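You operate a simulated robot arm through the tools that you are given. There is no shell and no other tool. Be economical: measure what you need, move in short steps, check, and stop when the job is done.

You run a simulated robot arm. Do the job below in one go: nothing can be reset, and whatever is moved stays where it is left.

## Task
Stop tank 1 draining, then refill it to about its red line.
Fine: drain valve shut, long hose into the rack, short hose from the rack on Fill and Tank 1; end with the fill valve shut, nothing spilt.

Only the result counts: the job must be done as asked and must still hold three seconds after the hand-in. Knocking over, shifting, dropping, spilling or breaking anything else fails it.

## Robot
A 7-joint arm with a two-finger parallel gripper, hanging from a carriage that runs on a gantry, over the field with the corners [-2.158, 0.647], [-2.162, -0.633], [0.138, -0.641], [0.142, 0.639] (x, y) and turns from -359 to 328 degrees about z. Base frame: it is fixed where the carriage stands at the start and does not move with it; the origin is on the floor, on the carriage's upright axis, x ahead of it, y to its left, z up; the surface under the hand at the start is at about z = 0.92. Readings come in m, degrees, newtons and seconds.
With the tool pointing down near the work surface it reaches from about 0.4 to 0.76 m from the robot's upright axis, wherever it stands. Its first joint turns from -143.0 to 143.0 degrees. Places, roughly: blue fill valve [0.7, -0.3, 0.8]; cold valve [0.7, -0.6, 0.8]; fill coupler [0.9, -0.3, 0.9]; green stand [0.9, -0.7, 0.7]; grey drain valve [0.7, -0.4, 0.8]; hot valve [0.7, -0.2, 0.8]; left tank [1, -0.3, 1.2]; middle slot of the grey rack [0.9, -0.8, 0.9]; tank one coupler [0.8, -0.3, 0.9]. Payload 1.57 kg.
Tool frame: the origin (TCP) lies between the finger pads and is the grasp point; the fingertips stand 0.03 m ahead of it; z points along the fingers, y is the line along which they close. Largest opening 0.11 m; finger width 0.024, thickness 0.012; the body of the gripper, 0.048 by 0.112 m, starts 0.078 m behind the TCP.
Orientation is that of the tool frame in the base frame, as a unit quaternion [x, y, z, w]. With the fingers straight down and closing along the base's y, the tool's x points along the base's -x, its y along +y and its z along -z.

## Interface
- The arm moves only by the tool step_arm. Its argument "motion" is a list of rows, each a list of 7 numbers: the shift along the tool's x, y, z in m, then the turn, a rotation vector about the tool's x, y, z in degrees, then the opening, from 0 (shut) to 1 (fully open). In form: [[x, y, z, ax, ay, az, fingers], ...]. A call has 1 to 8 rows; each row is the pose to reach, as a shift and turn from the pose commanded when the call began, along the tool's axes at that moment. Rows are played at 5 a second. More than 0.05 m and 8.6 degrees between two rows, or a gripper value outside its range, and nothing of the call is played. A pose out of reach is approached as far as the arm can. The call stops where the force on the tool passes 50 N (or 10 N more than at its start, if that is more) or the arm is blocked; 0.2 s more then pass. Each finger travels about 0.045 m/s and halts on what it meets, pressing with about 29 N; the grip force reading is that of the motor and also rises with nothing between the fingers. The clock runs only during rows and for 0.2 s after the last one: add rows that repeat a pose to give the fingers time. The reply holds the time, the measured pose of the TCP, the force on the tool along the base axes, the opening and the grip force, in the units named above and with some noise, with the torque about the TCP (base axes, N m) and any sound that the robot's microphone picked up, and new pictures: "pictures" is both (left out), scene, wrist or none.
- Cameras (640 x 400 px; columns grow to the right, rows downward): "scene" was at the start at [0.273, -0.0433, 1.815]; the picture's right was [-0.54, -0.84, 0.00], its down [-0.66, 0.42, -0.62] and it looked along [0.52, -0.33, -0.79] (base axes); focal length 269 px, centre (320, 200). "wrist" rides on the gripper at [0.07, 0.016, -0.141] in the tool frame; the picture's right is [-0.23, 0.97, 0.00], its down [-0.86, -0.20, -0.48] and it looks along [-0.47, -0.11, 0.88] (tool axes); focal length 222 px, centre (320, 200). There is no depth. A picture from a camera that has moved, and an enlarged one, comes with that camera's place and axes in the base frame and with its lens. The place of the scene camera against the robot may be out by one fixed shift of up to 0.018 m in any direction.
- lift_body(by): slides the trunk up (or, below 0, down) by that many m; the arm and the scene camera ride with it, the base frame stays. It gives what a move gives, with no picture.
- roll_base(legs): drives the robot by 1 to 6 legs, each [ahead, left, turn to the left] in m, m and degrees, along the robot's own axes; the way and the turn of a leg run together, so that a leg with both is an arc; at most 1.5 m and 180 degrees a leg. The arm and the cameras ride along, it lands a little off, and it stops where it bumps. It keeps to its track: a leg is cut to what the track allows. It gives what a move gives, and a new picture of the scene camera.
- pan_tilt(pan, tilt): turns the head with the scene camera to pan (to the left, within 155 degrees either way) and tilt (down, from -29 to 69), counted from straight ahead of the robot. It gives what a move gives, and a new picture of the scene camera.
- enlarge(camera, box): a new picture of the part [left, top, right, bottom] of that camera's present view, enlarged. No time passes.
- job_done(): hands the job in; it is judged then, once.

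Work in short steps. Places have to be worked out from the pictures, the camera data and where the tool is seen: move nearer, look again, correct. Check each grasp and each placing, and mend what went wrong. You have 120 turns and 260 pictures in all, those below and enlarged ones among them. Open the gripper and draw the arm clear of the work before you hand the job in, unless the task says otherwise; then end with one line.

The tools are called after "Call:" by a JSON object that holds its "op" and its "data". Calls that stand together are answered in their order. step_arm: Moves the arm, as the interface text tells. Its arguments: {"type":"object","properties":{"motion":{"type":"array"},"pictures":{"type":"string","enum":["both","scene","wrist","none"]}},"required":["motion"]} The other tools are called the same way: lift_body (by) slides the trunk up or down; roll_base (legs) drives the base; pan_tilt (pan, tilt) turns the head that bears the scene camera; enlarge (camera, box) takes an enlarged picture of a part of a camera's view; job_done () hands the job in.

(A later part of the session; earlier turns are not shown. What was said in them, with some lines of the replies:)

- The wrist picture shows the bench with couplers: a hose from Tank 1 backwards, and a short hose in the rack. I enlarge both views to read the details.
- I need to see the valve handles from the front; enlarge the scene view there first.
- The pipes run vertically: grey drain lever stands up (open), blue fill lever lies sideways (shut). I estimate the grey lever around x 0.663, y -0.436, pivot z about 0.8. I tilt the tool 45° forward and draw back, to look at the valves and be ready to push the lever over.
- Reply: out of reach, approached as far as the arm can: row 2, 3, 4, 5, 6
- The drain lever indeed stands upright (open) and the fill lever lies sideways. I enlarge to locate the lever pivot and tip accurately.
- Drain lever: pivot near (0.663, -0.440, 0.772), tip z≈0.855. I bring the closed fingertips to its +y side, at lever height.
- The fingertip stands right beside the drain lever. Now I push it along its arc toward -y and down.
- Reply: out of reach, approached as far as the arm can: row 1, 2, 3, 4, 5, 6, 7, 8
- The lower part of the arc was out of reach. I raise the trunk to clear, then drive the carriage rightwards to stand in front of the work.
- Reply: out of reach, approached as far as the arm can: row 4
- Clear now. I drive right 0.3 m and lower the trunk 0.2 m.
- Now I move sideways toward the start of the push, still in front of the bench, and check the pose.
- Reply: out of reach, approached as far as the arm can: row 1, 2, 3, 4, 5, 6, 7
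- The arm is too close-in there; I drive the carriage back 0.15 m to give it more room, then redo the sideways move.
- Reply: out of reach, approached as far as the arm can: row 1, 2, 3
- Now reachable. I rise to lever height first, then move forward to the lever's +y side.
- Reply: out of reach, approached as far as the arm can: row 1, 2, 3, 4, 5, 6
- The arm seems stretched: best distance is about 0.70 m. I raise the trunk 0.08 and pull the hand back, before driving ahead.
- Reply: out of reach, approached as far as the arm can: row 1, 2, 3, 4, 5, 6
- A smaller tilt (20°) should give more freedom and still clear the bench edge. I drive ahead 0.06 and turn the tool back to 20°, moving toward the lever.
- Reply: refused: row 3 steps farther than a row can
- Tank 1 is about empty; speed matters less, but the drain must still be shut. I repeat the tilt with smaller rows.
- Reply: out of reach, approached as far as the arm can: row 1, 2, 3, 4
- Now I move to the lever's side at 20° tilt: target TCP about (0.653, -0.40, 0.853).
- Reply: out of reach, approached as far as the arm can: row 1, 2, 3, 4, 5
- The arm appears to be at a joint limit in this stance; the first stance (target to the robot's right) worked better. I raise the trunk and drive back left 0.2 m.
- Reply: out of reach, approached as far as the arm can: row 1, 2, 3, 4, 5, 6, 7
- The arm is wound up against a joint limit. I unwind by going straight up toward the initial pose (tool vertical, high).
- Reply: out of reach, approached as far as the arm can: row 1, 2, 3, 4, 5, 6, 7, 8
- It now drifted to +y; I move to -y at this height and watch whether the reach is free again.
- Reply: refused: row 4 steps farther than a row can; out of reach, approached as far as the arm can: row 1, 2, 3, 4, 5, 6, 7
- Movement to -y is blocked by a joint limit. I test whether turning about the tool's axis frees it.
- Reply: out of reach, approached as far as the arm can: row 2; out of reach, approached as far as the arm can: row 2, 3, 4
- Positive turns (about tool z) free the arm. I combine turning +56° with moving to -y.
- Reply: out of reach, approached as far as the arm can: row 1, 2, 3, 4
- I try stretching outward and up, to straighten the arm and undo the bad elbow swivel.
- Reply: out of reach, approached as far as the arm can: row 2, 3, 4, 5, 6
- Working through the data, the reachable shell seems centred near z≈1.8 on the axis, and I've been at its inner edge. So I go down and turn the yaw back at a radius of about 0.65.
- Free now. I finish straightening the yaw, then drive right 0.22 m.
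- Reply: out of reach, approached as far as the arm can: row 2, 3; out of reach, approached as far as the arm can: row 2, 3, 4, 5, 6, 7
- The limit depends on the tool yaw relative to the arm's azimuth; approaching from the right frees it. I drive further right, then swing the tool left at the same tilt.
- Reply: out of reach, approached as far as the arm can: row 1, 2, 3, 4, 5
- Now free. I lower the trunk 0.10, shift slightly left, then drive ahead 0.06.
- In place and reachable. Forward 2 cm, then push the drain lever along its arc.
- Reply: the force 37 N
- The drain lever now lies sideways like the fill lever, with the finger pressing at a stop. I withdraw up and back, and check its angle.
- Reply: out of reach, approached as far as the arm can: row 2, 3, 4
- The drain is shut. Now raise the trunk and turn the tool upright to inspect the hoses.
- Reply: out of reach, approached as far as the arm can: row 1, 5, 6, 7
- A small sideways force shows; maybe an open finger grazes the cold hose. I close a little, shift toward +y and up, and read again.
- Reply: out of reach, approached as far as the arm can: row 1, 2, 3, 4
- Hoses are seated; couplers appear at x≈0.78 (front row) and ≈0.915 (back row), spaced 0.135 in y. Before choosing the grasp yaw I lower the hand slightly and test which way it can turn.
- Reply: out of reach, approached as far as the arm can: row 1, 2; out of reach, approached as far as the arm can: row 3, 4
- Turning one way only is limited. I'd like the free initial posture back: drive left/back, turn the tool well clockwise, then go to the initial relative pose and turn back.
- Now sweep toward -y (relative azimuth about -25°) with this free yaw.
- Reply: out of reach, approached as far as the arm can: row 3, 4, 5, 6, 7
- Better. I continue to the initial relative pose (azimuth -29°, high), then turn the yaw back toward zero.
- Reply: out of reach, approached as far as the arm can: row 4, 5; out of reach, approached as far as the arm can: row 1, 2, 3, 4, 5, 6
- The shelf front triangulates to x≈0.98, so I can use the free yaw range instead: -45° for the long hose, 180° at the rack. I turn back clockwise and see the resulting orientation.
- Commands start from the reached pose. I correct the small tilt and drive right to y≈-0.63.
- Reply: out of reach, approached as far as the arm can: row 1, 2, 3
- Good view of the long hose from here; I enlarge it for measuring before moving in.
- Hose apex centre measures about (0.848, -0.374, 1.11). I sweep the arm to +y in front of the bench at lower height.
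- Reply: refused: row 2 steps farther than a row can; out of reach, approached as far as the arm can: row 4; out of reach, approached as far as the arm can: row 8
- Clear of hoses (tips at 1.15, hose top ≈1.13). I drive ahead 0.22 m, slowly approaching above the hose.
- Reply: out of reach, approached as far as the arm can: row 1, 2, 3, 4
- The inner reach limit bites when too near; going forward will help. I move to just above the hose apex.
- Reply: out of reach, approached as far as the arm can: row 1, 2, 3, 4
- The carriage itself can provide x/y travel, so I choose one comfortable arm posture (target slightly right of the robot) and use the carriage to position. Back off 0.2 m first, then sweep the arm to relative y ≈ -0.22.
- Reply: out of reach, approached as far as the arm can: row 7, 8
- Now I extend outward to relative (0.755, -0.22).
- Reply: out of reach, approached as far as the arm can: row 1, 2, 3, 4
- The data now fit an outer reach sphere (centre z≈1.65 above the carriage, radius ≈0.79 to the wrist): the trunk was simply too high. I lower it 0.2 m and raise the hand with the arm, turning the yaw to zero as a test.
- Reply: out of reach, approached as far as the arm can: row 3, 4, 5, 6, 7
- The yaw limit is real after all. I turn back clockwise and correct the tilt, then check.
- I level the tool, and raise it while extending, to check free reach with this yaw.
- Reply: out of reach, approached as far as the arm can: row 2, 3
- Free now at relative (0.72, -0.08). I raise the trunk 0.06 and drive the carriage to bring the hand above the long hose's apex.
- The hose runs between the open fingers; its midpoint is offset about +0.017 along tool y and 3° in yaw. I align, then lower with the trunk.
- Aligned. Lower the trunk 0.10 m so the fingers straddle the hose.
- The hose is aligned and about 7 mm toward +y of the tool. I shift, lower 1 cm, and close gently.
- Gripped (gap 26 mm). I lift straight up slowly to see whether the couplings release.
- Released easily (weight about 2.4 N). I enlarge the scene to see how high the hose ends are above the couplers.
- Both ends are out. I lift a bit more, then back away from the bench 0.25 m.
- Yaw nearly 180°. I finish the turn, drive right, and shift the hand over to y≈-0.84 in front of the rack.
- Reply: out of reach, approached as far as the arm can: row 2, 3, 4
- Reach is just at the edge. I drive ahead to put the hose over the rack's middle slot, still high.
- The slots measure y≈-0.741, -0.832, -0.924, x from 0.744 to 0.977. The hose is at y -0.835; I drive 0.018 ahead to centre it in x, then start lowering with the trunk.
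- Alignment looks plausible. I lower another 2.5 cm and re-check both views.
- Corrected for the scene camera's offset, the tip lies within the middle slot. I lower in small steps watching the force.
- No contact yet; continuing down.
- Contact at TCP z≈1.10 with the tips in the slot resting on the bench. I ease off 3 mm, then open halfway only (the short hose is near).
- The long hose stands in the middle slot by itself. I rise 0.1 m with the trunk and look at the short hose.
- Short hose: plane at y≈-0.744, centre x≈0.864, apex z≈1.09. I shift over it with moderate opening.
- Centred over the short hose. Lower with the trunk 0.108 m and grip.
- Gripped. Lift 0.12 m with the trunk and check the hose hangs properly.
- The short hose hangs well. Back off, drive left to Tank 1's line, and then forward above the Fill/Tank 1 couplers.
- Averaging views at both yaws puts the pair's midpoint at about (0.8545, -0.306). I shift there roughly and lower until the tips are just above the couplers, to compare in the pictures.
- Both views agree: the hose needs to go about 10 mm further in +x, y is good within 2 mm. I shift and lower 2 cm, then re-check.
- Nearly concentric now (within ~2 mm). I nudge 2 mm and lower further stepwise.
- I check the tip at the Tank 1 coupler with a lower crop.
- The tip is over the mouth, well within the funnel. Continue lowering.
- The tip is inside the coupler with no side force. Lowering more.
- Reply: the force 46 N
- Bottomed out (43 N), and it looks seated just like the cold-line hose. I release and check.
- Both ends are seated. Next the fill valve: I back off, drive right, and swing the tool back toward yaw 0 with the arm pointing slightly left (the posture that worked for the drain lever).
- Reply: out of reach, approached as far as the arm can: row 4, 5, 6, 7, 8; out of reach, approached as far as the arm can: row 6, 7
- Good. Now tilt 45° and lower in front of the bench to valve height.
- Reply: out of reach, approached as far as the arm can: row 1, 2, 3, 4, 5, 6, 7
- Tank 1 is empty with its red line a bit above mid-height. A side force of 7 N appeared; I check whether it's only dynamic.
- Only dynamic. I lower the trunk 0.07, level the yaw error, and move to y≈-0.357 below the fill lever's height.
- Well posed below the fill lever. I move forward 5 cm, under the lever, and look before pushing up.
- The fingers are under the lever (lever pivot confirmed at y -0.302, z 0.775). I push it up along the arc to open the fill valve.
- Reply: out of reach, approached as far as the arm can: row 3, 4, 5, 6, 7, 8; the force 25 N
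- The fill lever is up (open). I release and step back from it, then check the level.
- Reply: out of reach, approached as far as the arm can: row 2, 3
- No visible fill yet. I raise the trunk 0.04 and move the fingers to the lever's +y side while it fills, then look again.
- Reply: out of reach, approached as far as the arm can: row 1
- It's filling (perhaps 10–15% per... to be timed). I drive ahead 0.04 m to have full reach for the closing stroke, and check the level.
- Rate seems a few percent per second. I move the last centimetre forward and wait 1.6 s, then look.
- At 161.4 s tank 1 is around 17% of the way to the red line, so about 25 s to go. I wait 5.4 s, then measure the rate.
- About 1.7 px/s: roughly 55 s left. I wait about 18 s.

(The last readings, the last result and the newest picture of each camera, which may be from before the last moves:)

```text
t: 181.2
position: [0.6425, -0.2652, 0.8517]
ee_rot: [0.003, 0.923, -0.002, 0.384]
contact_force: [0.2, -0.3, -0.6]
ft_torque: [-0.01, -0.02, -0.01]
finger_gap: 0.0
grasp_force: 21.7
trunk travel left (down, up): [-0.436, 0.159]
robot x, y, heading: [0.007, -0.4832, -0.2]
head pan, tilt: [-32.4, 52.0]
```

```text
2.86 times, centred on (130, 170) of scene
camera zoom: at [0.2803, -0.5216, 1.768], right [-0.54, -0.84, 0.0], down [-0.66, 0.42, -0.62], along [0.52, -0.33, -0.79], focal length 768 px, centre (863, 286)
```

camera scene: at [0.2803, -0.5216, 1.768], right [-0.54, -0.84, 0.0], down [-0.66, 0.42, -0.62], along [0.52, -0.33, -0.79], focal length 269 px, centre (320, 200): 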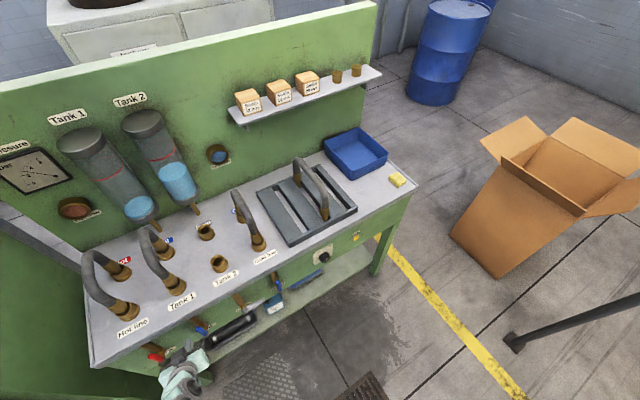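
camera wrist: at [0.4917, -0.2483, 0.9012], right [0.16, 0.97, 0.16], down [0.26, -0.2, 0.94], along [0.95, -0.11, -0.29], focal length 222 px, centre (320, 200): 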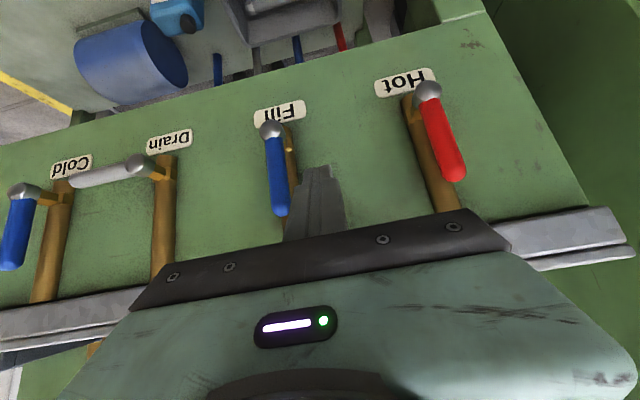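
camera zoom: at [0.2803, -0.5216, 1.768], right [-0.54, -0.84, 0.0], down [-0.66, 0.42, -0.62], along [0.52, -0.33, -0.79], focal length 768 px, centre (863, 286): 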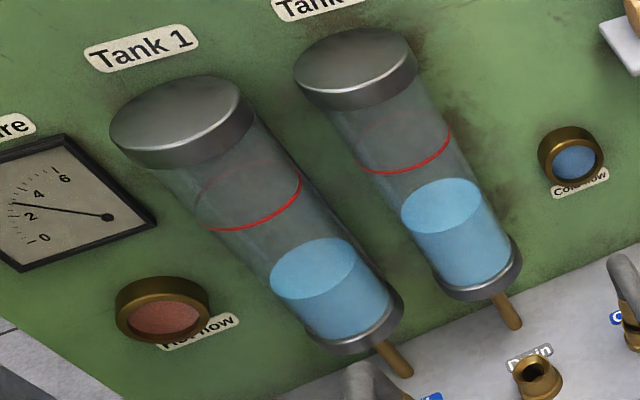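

About 74 px left at ~1.7 px/s, i.e. near 40 s. I wait 25 s more.

Call:
{"op": "step_arm", "data": {"motion": [[0, 0, 0, 0, 0, 0, 0], [0, 0, 0, 0, 0, 0, 0], [0, 0, 0, 0, 0, 0, 0], [0, 0, 0, 0, 0, 0, 0], [0, 0, 0, 0, 0, 0, 0], [0, 0, 0, 0, 0, 0, 0], [0, 0, 0, 0, 0, 0, 0], [0, 0, 0, 0, 0, 0, 0]], "pictures": "none"}}

Call:
{"op": "step_arm", "data": {"motion": [[0, 0, 0, 0, 0, 0, 0], [0, 0, 0, 0, 0, 0, 0], [0, 0, 0, 0, 0, 0, 0], [0, 0, 0, 0, 0, 0, 0], [0, 0, 0, 0, 0, 0, 0], [0, 0, 0, 0, 0, 0, 0], [0, 0, 0, 0, 0, 0, 0], [0, 0, 0, 0, 0, 0, 0]], "pictures": "none"}}

Call:
{"op": "step_arm", "data": {"motion": [[0, 0, 0, 0, 0, 0, 0], [0, 0, 0, 0, 0, 0, 0], [0, 0, 0, 0, 0, 0, 0], [0, 0, 0, 0, 0, 0, 0], [0, 0, 0, 0, 0, 0, 0], [0, 0, 0, 0, 0, 0, 0], [0, 0, 0, 0, 0, 0, 0], [0, 0, 0, 0, 0, 0, 0]], "pictures": "none"}}

Call:
{"op": "step_arm", "data": {"motion": [[0, 0, 0, 0, 0, 0, 0], [0, 0, 0, 0, 0, 0, 0], [0, 0, 0, 0, 0, 0, 0], [0, 0, 0, 0, 0, 0, 0], [0, 0, 0, 0, 0, 0, 0], [0, 0, 0, 0, 0, 0, 0], [0, 0, 0, 0, 0, 0, 0], [0, 0, 0, 0, 0, 0, 0]], "pictures": "none"}}

Call:
{"op": "step_arm", "data": {"motion": [[0, 0, 0, 0, 0, 0, 0], [0, 0, 0, 0, 0, 0, 0], [0, 0, 0, 0, 0, 0, 0], [0, 0, 0, 0, 0, 0, 0], [0, 0, 0, 0, 0, 0, 0], [0, 0, 0, 0, 0, 0, 0], [0, 0, 0, 0, 0, 0, 0], [0, 0, 0, 0, 0, 0, 0]], "pictures": "none"}}

Call:
{"op": "step_arm", "data": {"motion": [[0, 0, 0, 0, 0, 0, 0], [0, 0, 0, 0, 0, 0, 0], [0, 0, 0, 0, 0, 0, 0], [0, 0, 0, 0, 0, 0, 0], [0, 0, 0, 0, 0, 0, 0], [0, 0, 0, 0, 0, 0, 0], [0, 0, 0, 0, 0, 0, 0], [0, 0, 0, 0, 0, 0, 0]], "pictures": "none"}}

Call:
{"op": "step_arm", "data": {"motion": [[0, 0, 0, 0, 0, 0, 0], [0, 0, 0, 0, 0, 0, 0], [0, 0, 0, 0, 0, 0, 0], [0, 0, 0, 0, 0, 0, 0], [0, 0, 0, 0, 0, 0, 0], [0, 0, 0, 0, 0, 0, 0], [0, 0, 0, 0, 0, 0, 0], [0, 0, 0, 0, 0, 0, 0]], "pictures": "none"}}

Call:
{"op": "step_arm", "data": {"motion": [[0, 0, 0, 0, 0, 0, 0], [0, 0, 0, 0, 0, 0, 0], [0, 0, 0, 0, 0, 0, 0], [0, 0, 0, 0, 0, 0, 0], [0, 0, 0, 0, 0, 0, 0], [0, 0, 0, 0, 0, 0, 0], [0, 0, 0, 0, 0, 0, 0], [0, 0, 0, 0, 0, 0, 0]], "pictures": "none"}}

Call:
{"op": "step_arm", "data": {"motion": [[0, 0, 0, 0, 0, 0, 0], [0, 0, 0, 0, 0, 0, 0], [0, 0, 0, 0, 0, 0, 0], [0, 0, 0, 0, 0, 0, 0], [0, 0, 0, 0, 0, 0, 0], [0, 0, 0, 0, 0, 0, 0], [0, 0, 0, 0, 0, 0, 0], [0, 0, 0, 0, 0, 0, 0]], "pictures": "none"}}

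Call:
{"op": "step_arm", "data": {"motion": [[0, 0, 0, 0, 0, 0, 0], [0, 0, 0, 0, 0, 0, 0], [0, 0, 0, 0, 0, 0, 0], [0, 0, 0, 0, 0, 0, 0], [0, 0, 0, 0, 0, 0, 0], [0, 0, 0, 0, 0, 0, 0], [0, 0, 0, 0, 0, 0, 0], [0, 0, 0, 0, 0, 0, 0]], "pictures": "none"}}

Call:
{"op": "step_arm", "data": {"motion": [[0, 0, 0, 0, 0, 0, 0], [0, 0, 0, 0, 0, 0, 0], [0, 0, 0, 0, 0, 0, 0], [0, 0, 0, 0, 0, 0, 0], [0, 0, 0, 0, 0, 0, 0], [0, 0, 0, 0, 0, 0, 0], [0, 0, 0, 0, 0, 0, 0], [0, 0, 0, 0, 0, 0, 0]], "pictures": "none"}}

Call:
{"op": "step_arm", "data": {"motion": [[0, 0, 0, 0, 0, 0, 0], [0, 0, 0, 0, 0, 0, 0], [0, 0, 0, 0, 0, 0, 0], [0, 0, 0, 0, 0, 0, 0], [0, 0, 0, 0, 0, 0, 0], [0, 0, 0, 0, 0, 0, 0], [0, 0, 0, 0, 0, 0, 0], [0, 0, 0, 0, 0, 0, 0]], "pictures": "none"}}

Call:
{"op": "step_arm", "data": {"motion": [[0, 0, 0, 0, 0, 0, 0], [0, 0, 0, 0, 0, 0, 0], [0, 0, 0, 0, 0, 0, 0], [0, 0, 0, 0, 0, 0, 0], [0, 0, 0, 0, 0, 0, 0], [0, 0, 0, 0, 0, 0, 0], [0, 0, 0, 0, 0, 0, 0], [0, 0, 0, 0, 0, 0, 0]], "pictures": "none"}}

Call:
{"op": "step_arm", "data": {"motion": [[0, 0, 0, 0, 0, 0, 0], [0, 0, 0, 0, 0, 0, 0], [0, 0, 0, 0, 0, 0, 0], [0, 0, 0, 0, 0, 0, 0], [0, 0, 0, 0, 0, 0, 0], [0, 0, 0, 0, 0, 0, 0], [0, 0, 0, 0, 0, 0, 0], [0, 0, 0, 0, 0, 0, 0]], "pictures": "none"}}

Call:
{"op": "enlarge", "data": {"camera": "scene", "box": [40, 100, 220, 240]}}

```text
t: 183.0
position: [0.6418, -0.2646, 0.8513]
ee_rot: [0.003, 0.924, -0.003, 0.383]
contact_force: [-0.5, -0.6, 0.3]
ft_torque: [-0.04, -0.01, -0.03]
finger_gap: 0.0
grasp_force: 21.6
trunk travel left (down, up): [-0.436, 0.159]
robot x, y, heading: [0.0061, -0.4771, 0.0]
head pan, tilt: [-32.4, 52.0]
```

```text
t: 184.8
position: [0.6422, -0.2656, 0.8521]
ee_rot: [0.001, 0.923, -0.001, 0.385]
contact_force: [-0.2, 0.7, -0.9]
ft_torque: [0.03, 0.01, 0.0]
finger_gap: 0.0
grasp_force: 21.2
trunk travel left (down, up): [-0.436, 0.159]
robot x, y, heading: [0.0086, -0.48, 0.1]
head pan, tilt: [-32.4, 52.0]
```

```text
t: 186.6
position: [0.6418, -0.2654, 0.8508]
ee_rot: [0.002, 0.923, -0.002, 0.385]
contact_force: [0.1, -0.2, -0.1]
ft_torque: [0.01, -0.01, 0.0]
finger_gap: 0.0
grasp_force: 21.1
trunk travel left (down, up): [-0.436, 0.159]
robot x, y, heading: [0.0075, -0.4788, 0.1]
head pan, tilt: [-32.4, 52.0]
```

```text
t: 188.4
position: [0.6409, -0.2649, 0.8507]
ee_rot: [0.003, 0.923, -0.002, 0.384]
contact_force: [-0.9, -0.4, 0.0]
ft_torque: [-0.02, -0.02, 0.01]
finger_gap: 0.0
grasp_force: 21.2
trunk travel left (down, up): [-0.436, 0.159]
robot x, y, heading: [0.0054, -0.4782, 0.1]
head pan, tilt: [-32.4, 52.0]
```

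```text
t: 190.2
position: [0.6403, -0.2651, 0.8513]
ee_rot: [0.001, 0.923, 0.0, 0.384]
contact_force: [-0.2, 0.3, 0.0]
ft_torque: [0.0, 0.01, -0.01]
finger_gap: 0.0002
grasp_force: 21.0
trunk travel left (down, up): [-0.436, 0.159]
robot x, y, heading: [0.0093, -0.4752, 0.2]
head pan, tilt: [-32.4, 52.0]
```

```text
t: 192.0
position: [0.6416, -0.2651, 0.8497]
ee_rot: [0.002, 0.923, -0.002, 0.384]
contact_force: [0.3, 0.4, -0.3]
ft_torque: [0.0, 0.01, 0.01]
finger_gap: 0.0
grasp_force: 21.6
trunk travel left (down, up): [-0.436, 0.159]
robot x, y, heading: [0.011, -0.4814, 0.2]
head pan, tilt: [-32.4, 52.0]
```

```text
t: 193.8
position: [0.6409, -0.2649, 0.8509]
ee_rot: [0.002, 0.923, -0.001, 0.384]
contact_force: [-0.2, -0.2, 0.0]
ft_torque: [0.0, -0.02, -0.01]
finger_gap: 0.0
grasp_force: 21.6
trunk travel left (down, up): [-0.436, 0.159]
robot x, y, heading: [0.0077, -0.4817, 0.1]
head pan, tilt: [-32.4, 52.0]
```

```text
t: 195.6
position: [0.642, -0.265, 0.8515]
ee_rot: [0.002, 0.923, -0.001, 0.384]
contact_force: [0.1, -1.0, -0.2]
ft_torque: [0.01, 0.02, 0.01]
finger_gap: 0.0
grasp_force: 21.2
trunk travel left (down, up): [-0.436, 0.159]
robot x, y, heading: [0.0079, -0.4775, -0.0]
head pan, tilt: [-32.4, 52.0]
```

```text
t: 197.4
position: [0.6415, -0.2659, 0.8506]
ee_rot: [0.002, 0.923, -0.002, 0.385]
contact_force: [1.5, 0.4, 0.3]
ft_torque: [0.0, 0.0, 0.02]
finger_gap: 0.0003
grasp_force: 21.0
trunk travel left (down, up): [-0.436, 0.159]
robot x, y, heading: [0.0087, -0.4764, -0.1]
head pan, tilt: [-32.4, 52.0]
```

```text
t: 199.2
position: [0.6428, -0.2642, 0.8497]
ee_rot: [0.001, 0.923, -0.001, 0.385]
contact_force: [0.1, 0.2, 0.6]
ft_torque: [0.0, 0.04, 0.02]
finger_gap: 0.0001
grasp_force: 21.1
trunk travel left (down, up): [-0.436, 0.159]
robot x, y, heading: [0.004, -0.4775, -0.1]
head pan, tilt: [-32.4, 52.0]
```

```text
t: 201.0
position: [0.6411, -0.2657, 0.8519]
ee_rot: [0.002, 0.923, -0.001, 0.384]
contact_force: [-0.3, -0.3, -0.4]
ft_torque: [0.02, 0.0, 0.0]
finger_gap: 0.0001
grasp_force: 21.1
trunk travel left (down, up): [-0.436, 0.159]
robot x, y, heading: [0.0072, -0.481, 0.0]
head pan, tilt: [-32.4, 52.0]
```

```text
t: 202.8
position: [0.6419, -0.2654, 0.8505]
ee_rot: [0.002, 0.923, -0.001, 0.384]
contact_force: [0.0, 0.1, 0.0]
ft_torque: [-0.02, -0.01, 0.01]
finger_gap: 0.0001
grasp_force: 21.2
trunk travel left (down, up): [-0.436, 0.159]
robot x, y, heading: [0.005, -0.481, 0.1]
head pan, tilt: [-32.4, 52.0]
```

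```text
t: 204.6
position: [0.6419, -0.2653, 0.8506]
ee_rot: [0.002, 0.923, -0.002, 0.384]
contact_force: [-0.3, 0.5, -0.2]
ft_torque: [0.02, -0.02, 0.0]
finger_gap: 0.0
grasp_force: 21.5
trunk travel left (down, up): [-0.436, 0.159]
robot x, y, heading: [0.0072, -0.4776, -0.0]
head pan, tilt: [-32.4, 52.0]
```

```text
t: 206.4
position: [0.6418, -0.2641, 0.8514]
ee_rot: [0.002, 0.923, -0.002, 0.385]
contact_force: [-0.4, 0.0, -0.4]
ft_torque: [-0.01, 0.04, -0.05]
finger_gap: 0.0
grasp_force: 21.1
trunk travel left (down, up): [-0.436, 0.159]
robot x, y, heading: [0.0015, -0.4799, 0.0]
head pan, tilt: [-32.4, 52.0]
```

```text
2.86 times, centred on (130, 170) of scene
camera zoom: at [0.2803, -0.5216, 1.768], right [-0.54, -0.84, 0.0], down [-0.66, 0.42, -0.62], along [0.52, -0.33, -0.79], focal length 768 px, centre (863, 286)
```

zoom: 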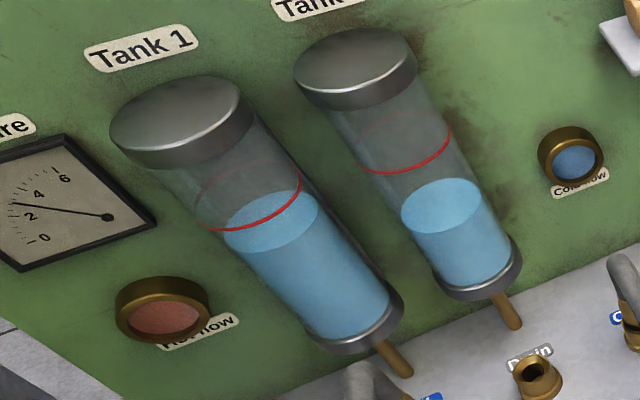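

Level is now about 24 px below the red line at ~2 px/s: about 12 s. I wait 9 s, then check and close.

Call:
{"op": "step_arm", "data": {"motion": [[0, 0, 0, 0, 0, 0, 0], [0, 0, 0, 0, 0, 0, 0], [0, 0, 0, 0, 0, 0, 0], [0, 0, 0, 0, 0, 0, 0], [0, 0, 0, 0, 0, 0, 0], [0, 0, 0, 0, 0, 0, 0], [0, 0, 0, 0, 0, 0, 0], [0, 0, 0, 0, 0, 0, 0]], "pictures": "none"}}

Call:
{"op": "step_arm", "data": {"motion": [[0, 0, 0, 0, 0, 0, 0], [0, 0, 0, 0, 0, 0, 0], [0, 0, 0, 0, 0, 0, 0], [0, 0, 0, 0, 0, 0, 0], [0, 0, 0, 0, 0, 0, 0], [0, 0, 0, 0, 0, 0, 0], [0, 0, 0, 0, 0, 0, 0], [0, 0, 0, 0, 0, 0, 0]], "pictures": "none"}}

Call:
{"op": "step_arm", "data": {"motion": [[0, 0, 0, 0, 0, 0, 0], [0, 0, 0, 0, 0, 0, 0], [0, 0, 0, 0, 0, 0, 0], [0, 0, 0, 0, 0, 0, 0], [0, 0, 0, 0, 0, 0, 0], [0, 0, 0, 0, 0, 0, 0], [0, 0, 0, 0, 0, 0, 0], [0, 0, 0, 0, 0, 0, 0]], "pictures": "none"}}

Call:
{"op": "step_arm", "data": {"motion": [[0, 0, 0, 0, 0, 0, 0], [0, 0, 0, 0, 0, 0, 0], [0, 0, 0, 0, 0, 0, 0], [0, 0, 0, 0, 0, 0, 0], [0, 0, 0, 0, 0, 0, 0], [0, 0, 0, 0, 0, 0, 0], [0, 0, 0, 0, 0, 0, 0], [0, 0, 0, 0, 0, 0, 0]], "pictures": "none"}}

Call:
{"op": "step_arm", "data": {"motion": [[0, 0, 0, 0, 0, 0, 0], [0, 0, 0, 0, 0, 0, 0], [0, 0, 0, 0, 0, 0, 0], [0, 0, 0, 0, 0, 0, 0], [0, 0, 0, 0, 0, 0, 0], [0, 0, 0, 0, 0, 0, 0]], "pictures": "none"}}

Call:
{"op": "enlarge", "data": {"camera": "scene", "box": [40, 100, 220, 240]}}

```text
t: 208.2
position: [0.6418, -0.2651, 0.8519]
ee_rot: [0.002, 0.923, -0.002, 0.385]
contact_force: [-0.3, -0.8, 0.2]
ft_torque: [0.01, -0.01, 0.01]
finger_gap: 0.0
grasp_force: 21.4
trunk travel left (down, up): [-0.436, 0.159]
robot x, y, heading: [0.0105, -0.4772, -0.2]
head pan, tilt: [-32.4, 52.0]
```

```text
t: 210.0
position: [0.6427, -0.2654, 0.8516]
ee_rot: [0.001, 0.923, -0.001, 0.384]
contact_force: [0.6, -0.2, -0.2]
ft_torque: [0.04, 0.0, 0.02]
finger_gap: 0.0002
grasp_force: 21.4
trunk travel left (down, up): [-0.436, 0.159]
robot x, y, heading: [0.0026, -0.479, 0.1]
head pan, tilt: [-32.4, 52.0]
```

```text
t: 211.8
position: [0.6406, -0.265, 0.851]
ee_rot: [0.002, 0.923, -0.001, 0.385]
contact_force: [-0.1, -0.1, -0.1]
ft_torque: [0.0, 0.02, -0.01]
finger_gap: 0.0
grasp_force: 21.0
trunk travel left (down, up): [-0.436, 0.159]
robot x, y, heading: [0.0065, -0.4784, -0.1]
head pan, tilt: [-32.4, 52.0]
```

```text
t: 213.6
position: [0.6408, -0.2652, 0.8507]
ee_rot: [0.001, 0.923, -0.001, 0.385]
contact_force: [0.1, 0.4, 0.6]
ft_torque: [-0.01, -0.02, -0.01]
finger_gap: 0.0002
grasp_force: 21.0
trunk travel left (down, up): [-0.436, 0.159]
robot x, y, heading: [0.0105, -0.4801, -0.1]
head pan, tilt: [-32.4, 52.0]
```

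```text
t: 215.0
position: [0.6413, -0.2646, 0.8507]
ee_rot: [0.002, 0.923, -0.001, 0.384]
contact_force: [-0.1, 0.3, 0.2]
ft_torque: [0.01, 0.02, -0.04]
finger_gap: 0.0002
grasp_force: 21.3
trunk travel left (down, up): [-0.436, 0.159]
robot x, y, heading: [0.0046, -0.4779, -0.0]
head pan, tilt: [-32.4, 52.0]
```

```text
2.86 times, centred on (130, 170) of scene
camera zoom: at [0.2803, -0.5216, 1.768], right [-0.54, -0.84, 0.0], down [-0.66, 0.42, -0.62], along [0.52, -0.33, -0.79], focal length 768 px, centre (863, 286)
```

zoom: 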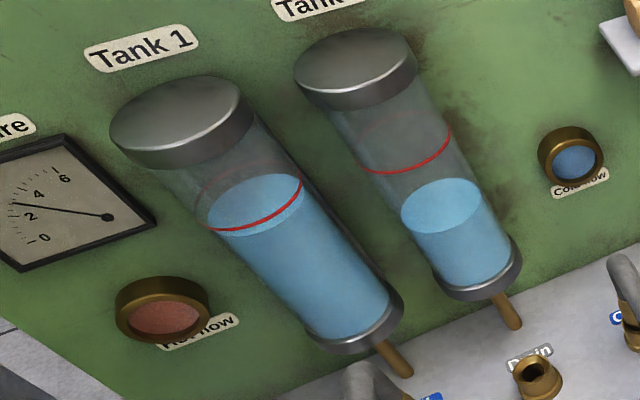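

The level is just about to reach the line. I wait one more second and then push the fill lever shut.

Call:
{"op": "step_arm", "data": {"motion": [[0, 0, 0, 0, 0, 0, 0], [0, 0, 0, 0, 0, 0, 0], [0, 0, 0, 0, 0, 0, 0], [0, 0, 0, 0, 0, 0, 0], [0, 0, 0, 0, 0, 0, 0]], "pictures": "none"}}

Call:
{"op": "step_arm", "data": {"motion": [[0.0035, -0.017, 0.0035, 0, 0, 0, 0], [0.0035, -0.03, 0.0035, 0, 0, 0, 0], [0.0057, -0.043, 0.0057, 0, 0, 0, 0], [0.0099, -0.055, 0.0099, 0, 0, 0, 0], [0.0163, -0.064, 0.0163, 0, 0, 0, 0], [0.024, -0.071, 0.024, 0, 0, 0, 0], [0.0332, -0.075, 0.0332, 0, 0, 0, 0], [0.0375, -0.075, 0.0375, 0, 0, 0, 0]], "pictures": "wrist"}}

Call:
{"op": "enlarge", "data": {"camera": "scene", "box": [40, 100, 220, 240]}}

```text
t: 216.2
position: [0.641, -0.2648, 0.8497]
ee_rot: [0.002, 0.923, 0.0, 0.384]
contact_force: [0.6, 0.3, -0.5]
ft_torque: [-0.02, -0.01, 0.0]
finger_gap: 0.0002
grasp_force: 21.3
trunk travel left (down, up): [-0.436, 0.159]
robot x, y, heading: [0.0059, -0.4764, -0.1]
head pan, tilt: [-32.4, 52.0]
```

```text
t: 218.0
position: [0.6413, -0.3403, 0.8022]
ee_rot: [0.006, 0.922, 0.0, 0.386]
contact_force: [-22.4, -1.3, 36.1]
ft_torque: [-0.07, -0.23, 0.08]
finger_gap: 0.0
grasp_force: 21.1
out of reach, approached as far as the arm can: row 3
trunk travel left (down, up): [-0.436, 0.159]
robot x, y, heading: [0.0057, -0.4779, -0.2]
head pan, tilt: [-32.4, 52.0]
stopped in row 8: the force on the tool passed its limit at 74 N (the readings are from after the stop); the commanded pose is now the measured one
camera wrist: at [0.4907, -0.3233, 0.8521], right [0.17, 0.97, 0.17], down [0.26, -0.21, 0.94], along [0.95, -0.12, -0.28], focal length 222 px, centre (320, 200)
```

wrist: 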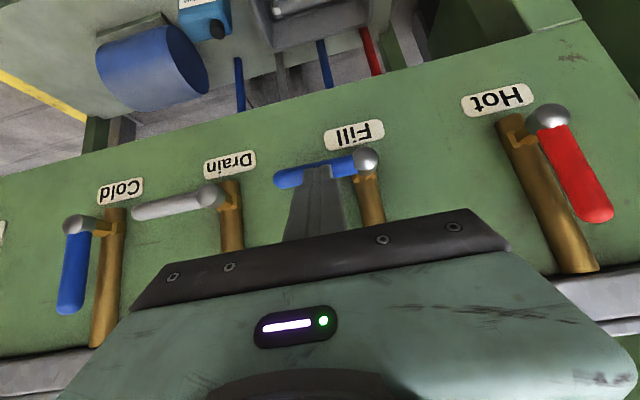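

```text
2.86 times, centred on (130, 170) of scene
camera zoom: at [0.2791, -0.5213, 1.7683], right [-0.54, -0.84, 0.0], down [-0.67, 0.42, -0.62], along [0.52, -0.33, -0.79], focal length 768 px, centre (863, 286)
```

zoom: 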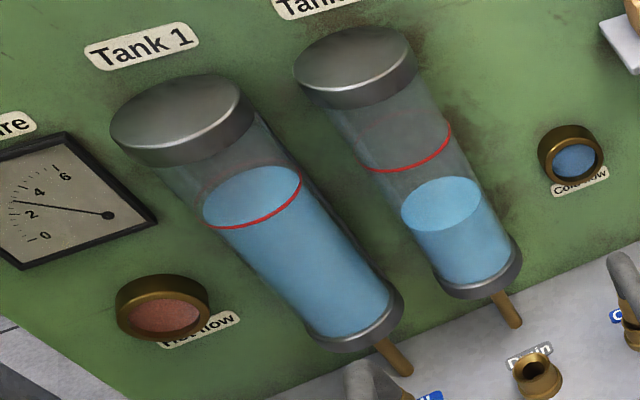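

Closed at the stop, with the level right at the red line. I withdraw upward and back, then verify that the level holds and the levers are shut.

Call:
{"op": "step_arm", "data": {"motion": [[-0.01, 0, -0.01, 0, 0, 0, 0], [-0.015, 0, -0.02, 0, 0, 0, 0], [0.01, 0, -0.045, 0, 0, 0, 0]], "pictures": "none"}}

Call:
{"op": "roll_base", "data": {"legs": [[-0.2, 0, 0]]}}

Call:
{"op": "step_arm", "data": {"motion": [[0, 0, 0, 0, 0, 0, 0.3], [0, 0, 0, 0, 0, 0, 0.7], [0, 0, 0, 0, 0, 0, 1], [0, 0, 0, 0, 0, 0, 1], [0, 0, 0, 0, 0, 0, 1], [0, 0, 0, 0, 0, 0, 1], [0, 0, 0, 0, 0, 0, 1], [0, 0, 0, 0, 0, 0, 1]]}}

Call:
{"op": "enlarge", "data": {"camera": "scene", "box": [20, 60, 180, 180]}}

Call:
{"op": "enlarge", "data": {"camera": "scene", "box": [60, 130, 360, 330]}}

Call:
{"op": "enlarge", "data": {"camera": "wrist", "box": [100, 60, 500, 310]}}

```text
t: 218.8
position: [0.6144, -0.331, 0.8139]
ee_rot: [0.005, 0.922, 0.0, 0.386]
contact_force: [0.7, 1.0, -0.5]
ft_torque: [0.0, 0.01, -0.04]
finger_gap: 0.0
grasp_force: 21.0
out of reach, approached as far as the arm can: row 3
trunk travel left (down, up): [-0.436, 0.159]
robot x, y, heading: [0.0093, -0.4787, -0.0]
head pan, tilt: [-32.4, 52.0]
```

```text
t: 220.4
position: [0.4146, -0.3302, 0.8145]
ee_rot: [0.004, 0.922, 0.0, 0.387]
contact_force: [0.8, 0.1, -0.9]
ft_torque: [-0.02, 0.01, -0.04]
finger_gap: 0.0
grasp_force: 21.0
trunk travel left (down, up): [-0.436, 0.159]
robot x, y, heading: [-0.1915, -0.4772, 0.2]
head pan, tilt: [-32.4, 52.0]
camera scene: at [0.0803, -0.521, 1.768], right [-0.53, -0.85, 0.0], down [-0.67, 0.42, -0.62], along [0.52, -0.33, -0.79], focal length 269 px, centre (320, 200)
```

scene: 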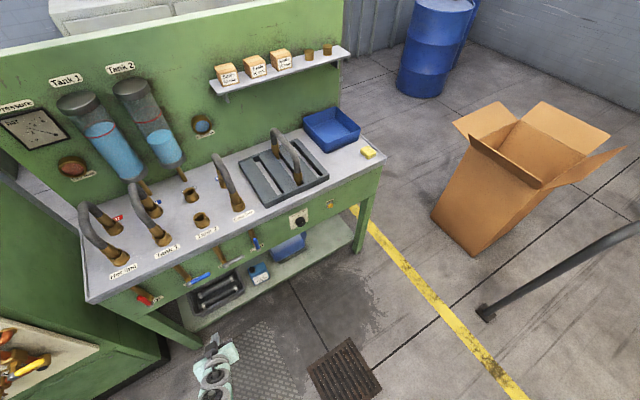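

```text
t: 222.2
position: [0.4138, -0.3304, 0.8139]
ee_rot: [0.004, 0.922, 0.0, 0.386]
contact_force: [0.6, -0.5, 0.1]
ft_torque: [-0.01, 0.0, 0.02]
finger_gap: 0.1099
grasp_force: 0.1
trunk travel left (down, up): [-0.436, 0.159]
robot x, y, heading: [-0.1921, -0.4796, 0.4]
head pan, tilt: [-32.4, 52.0]
camera scene: at [0.0803, -0.521, 1.768], right [-0.53, -0.85, 0.0], down [-0.67, 0.42, -0.62], along [0.52, -0.33, -0.79], focal length 269 px, centre (320, 200)
camera wrist: at [0.2638, -0.3137, 0.864], right [0.17, 0.97, 0.17], down [0.26, -0.2, 0.94], along [0.95, -0.11, -0.28], focal length 222 px, centre (320, 200)
```

scene: 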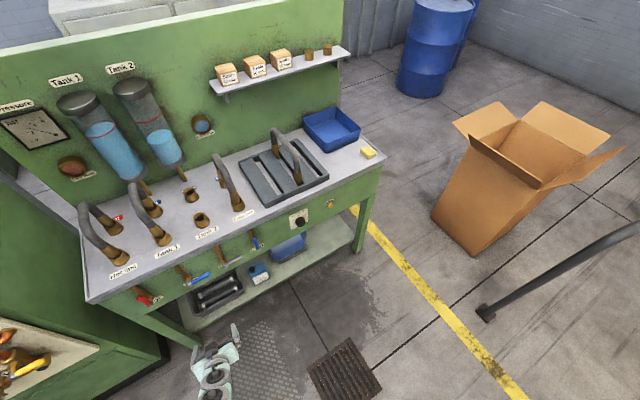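
wrist: 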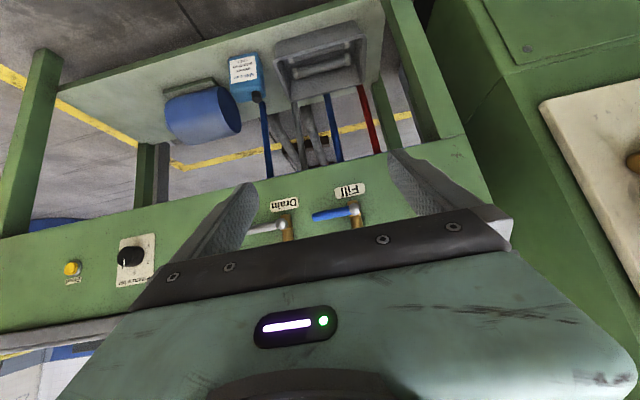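

```text
3.33 times, centred on (100, 120) of scene
camera zoom: at [0.0803, -0.521, 1.768], right [-0.53, -0.85, 0.0], down [-0.67, 0.42, -0.62], along [0.52, -0.33, -0.79], focal length 896 px, centre (1053, 467)
```

zoom: 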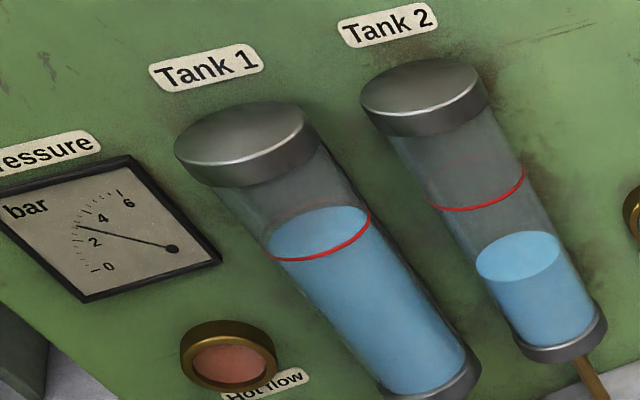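

```text
2.00 times, centred on (210, 230) of scene
camera zoom: at [0.0803, -0.521, 1.768], right [-0.53, -0.85, 0.0], down [-0.67, 0.42, -0.62], along [0.52, -0.33, -0.79], focal length 538 px, centre (540, 140)
```

zoom: 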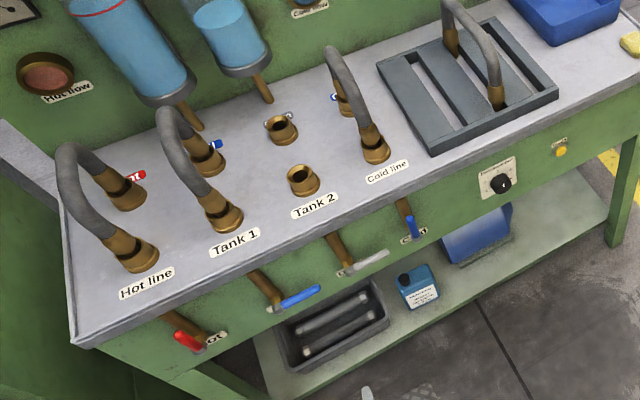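

```text
1.60 times, centred on (300, 185) of wrist
camera zoom: at [0.2638, -0.3137, 0.864], right [0.17, 0.97, 0.17], down [0.26, -0.2, 0.94], along [0.95, -0.11, -0.28], focal length 355 px, centre (352, 224)
```

zoom: 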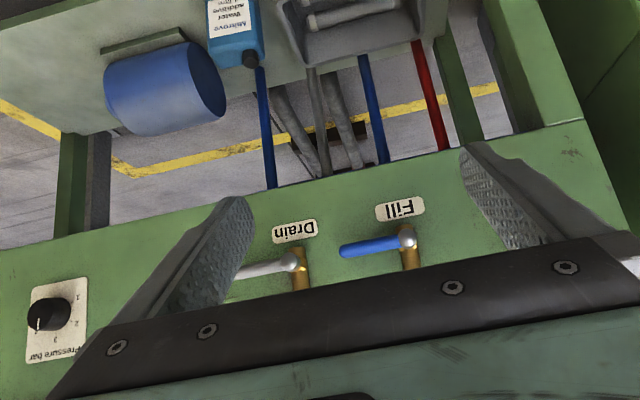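

The level holds at the red line and both levers lie shut. The short hose is seated on Fill and Tank 1, the long hose is in the rack, and the gripper is open and clear. I hand it in.

Call:
{"op": "job_done", "data": {}}

```text
The job is handed in.
```

Tank 1 has stopped draining and is refilled to its red line. The drain and fill valves are both shut. The long hose is in the rack's middle slot, and the short hose is on Fill and Tank 1. I saw no spills.
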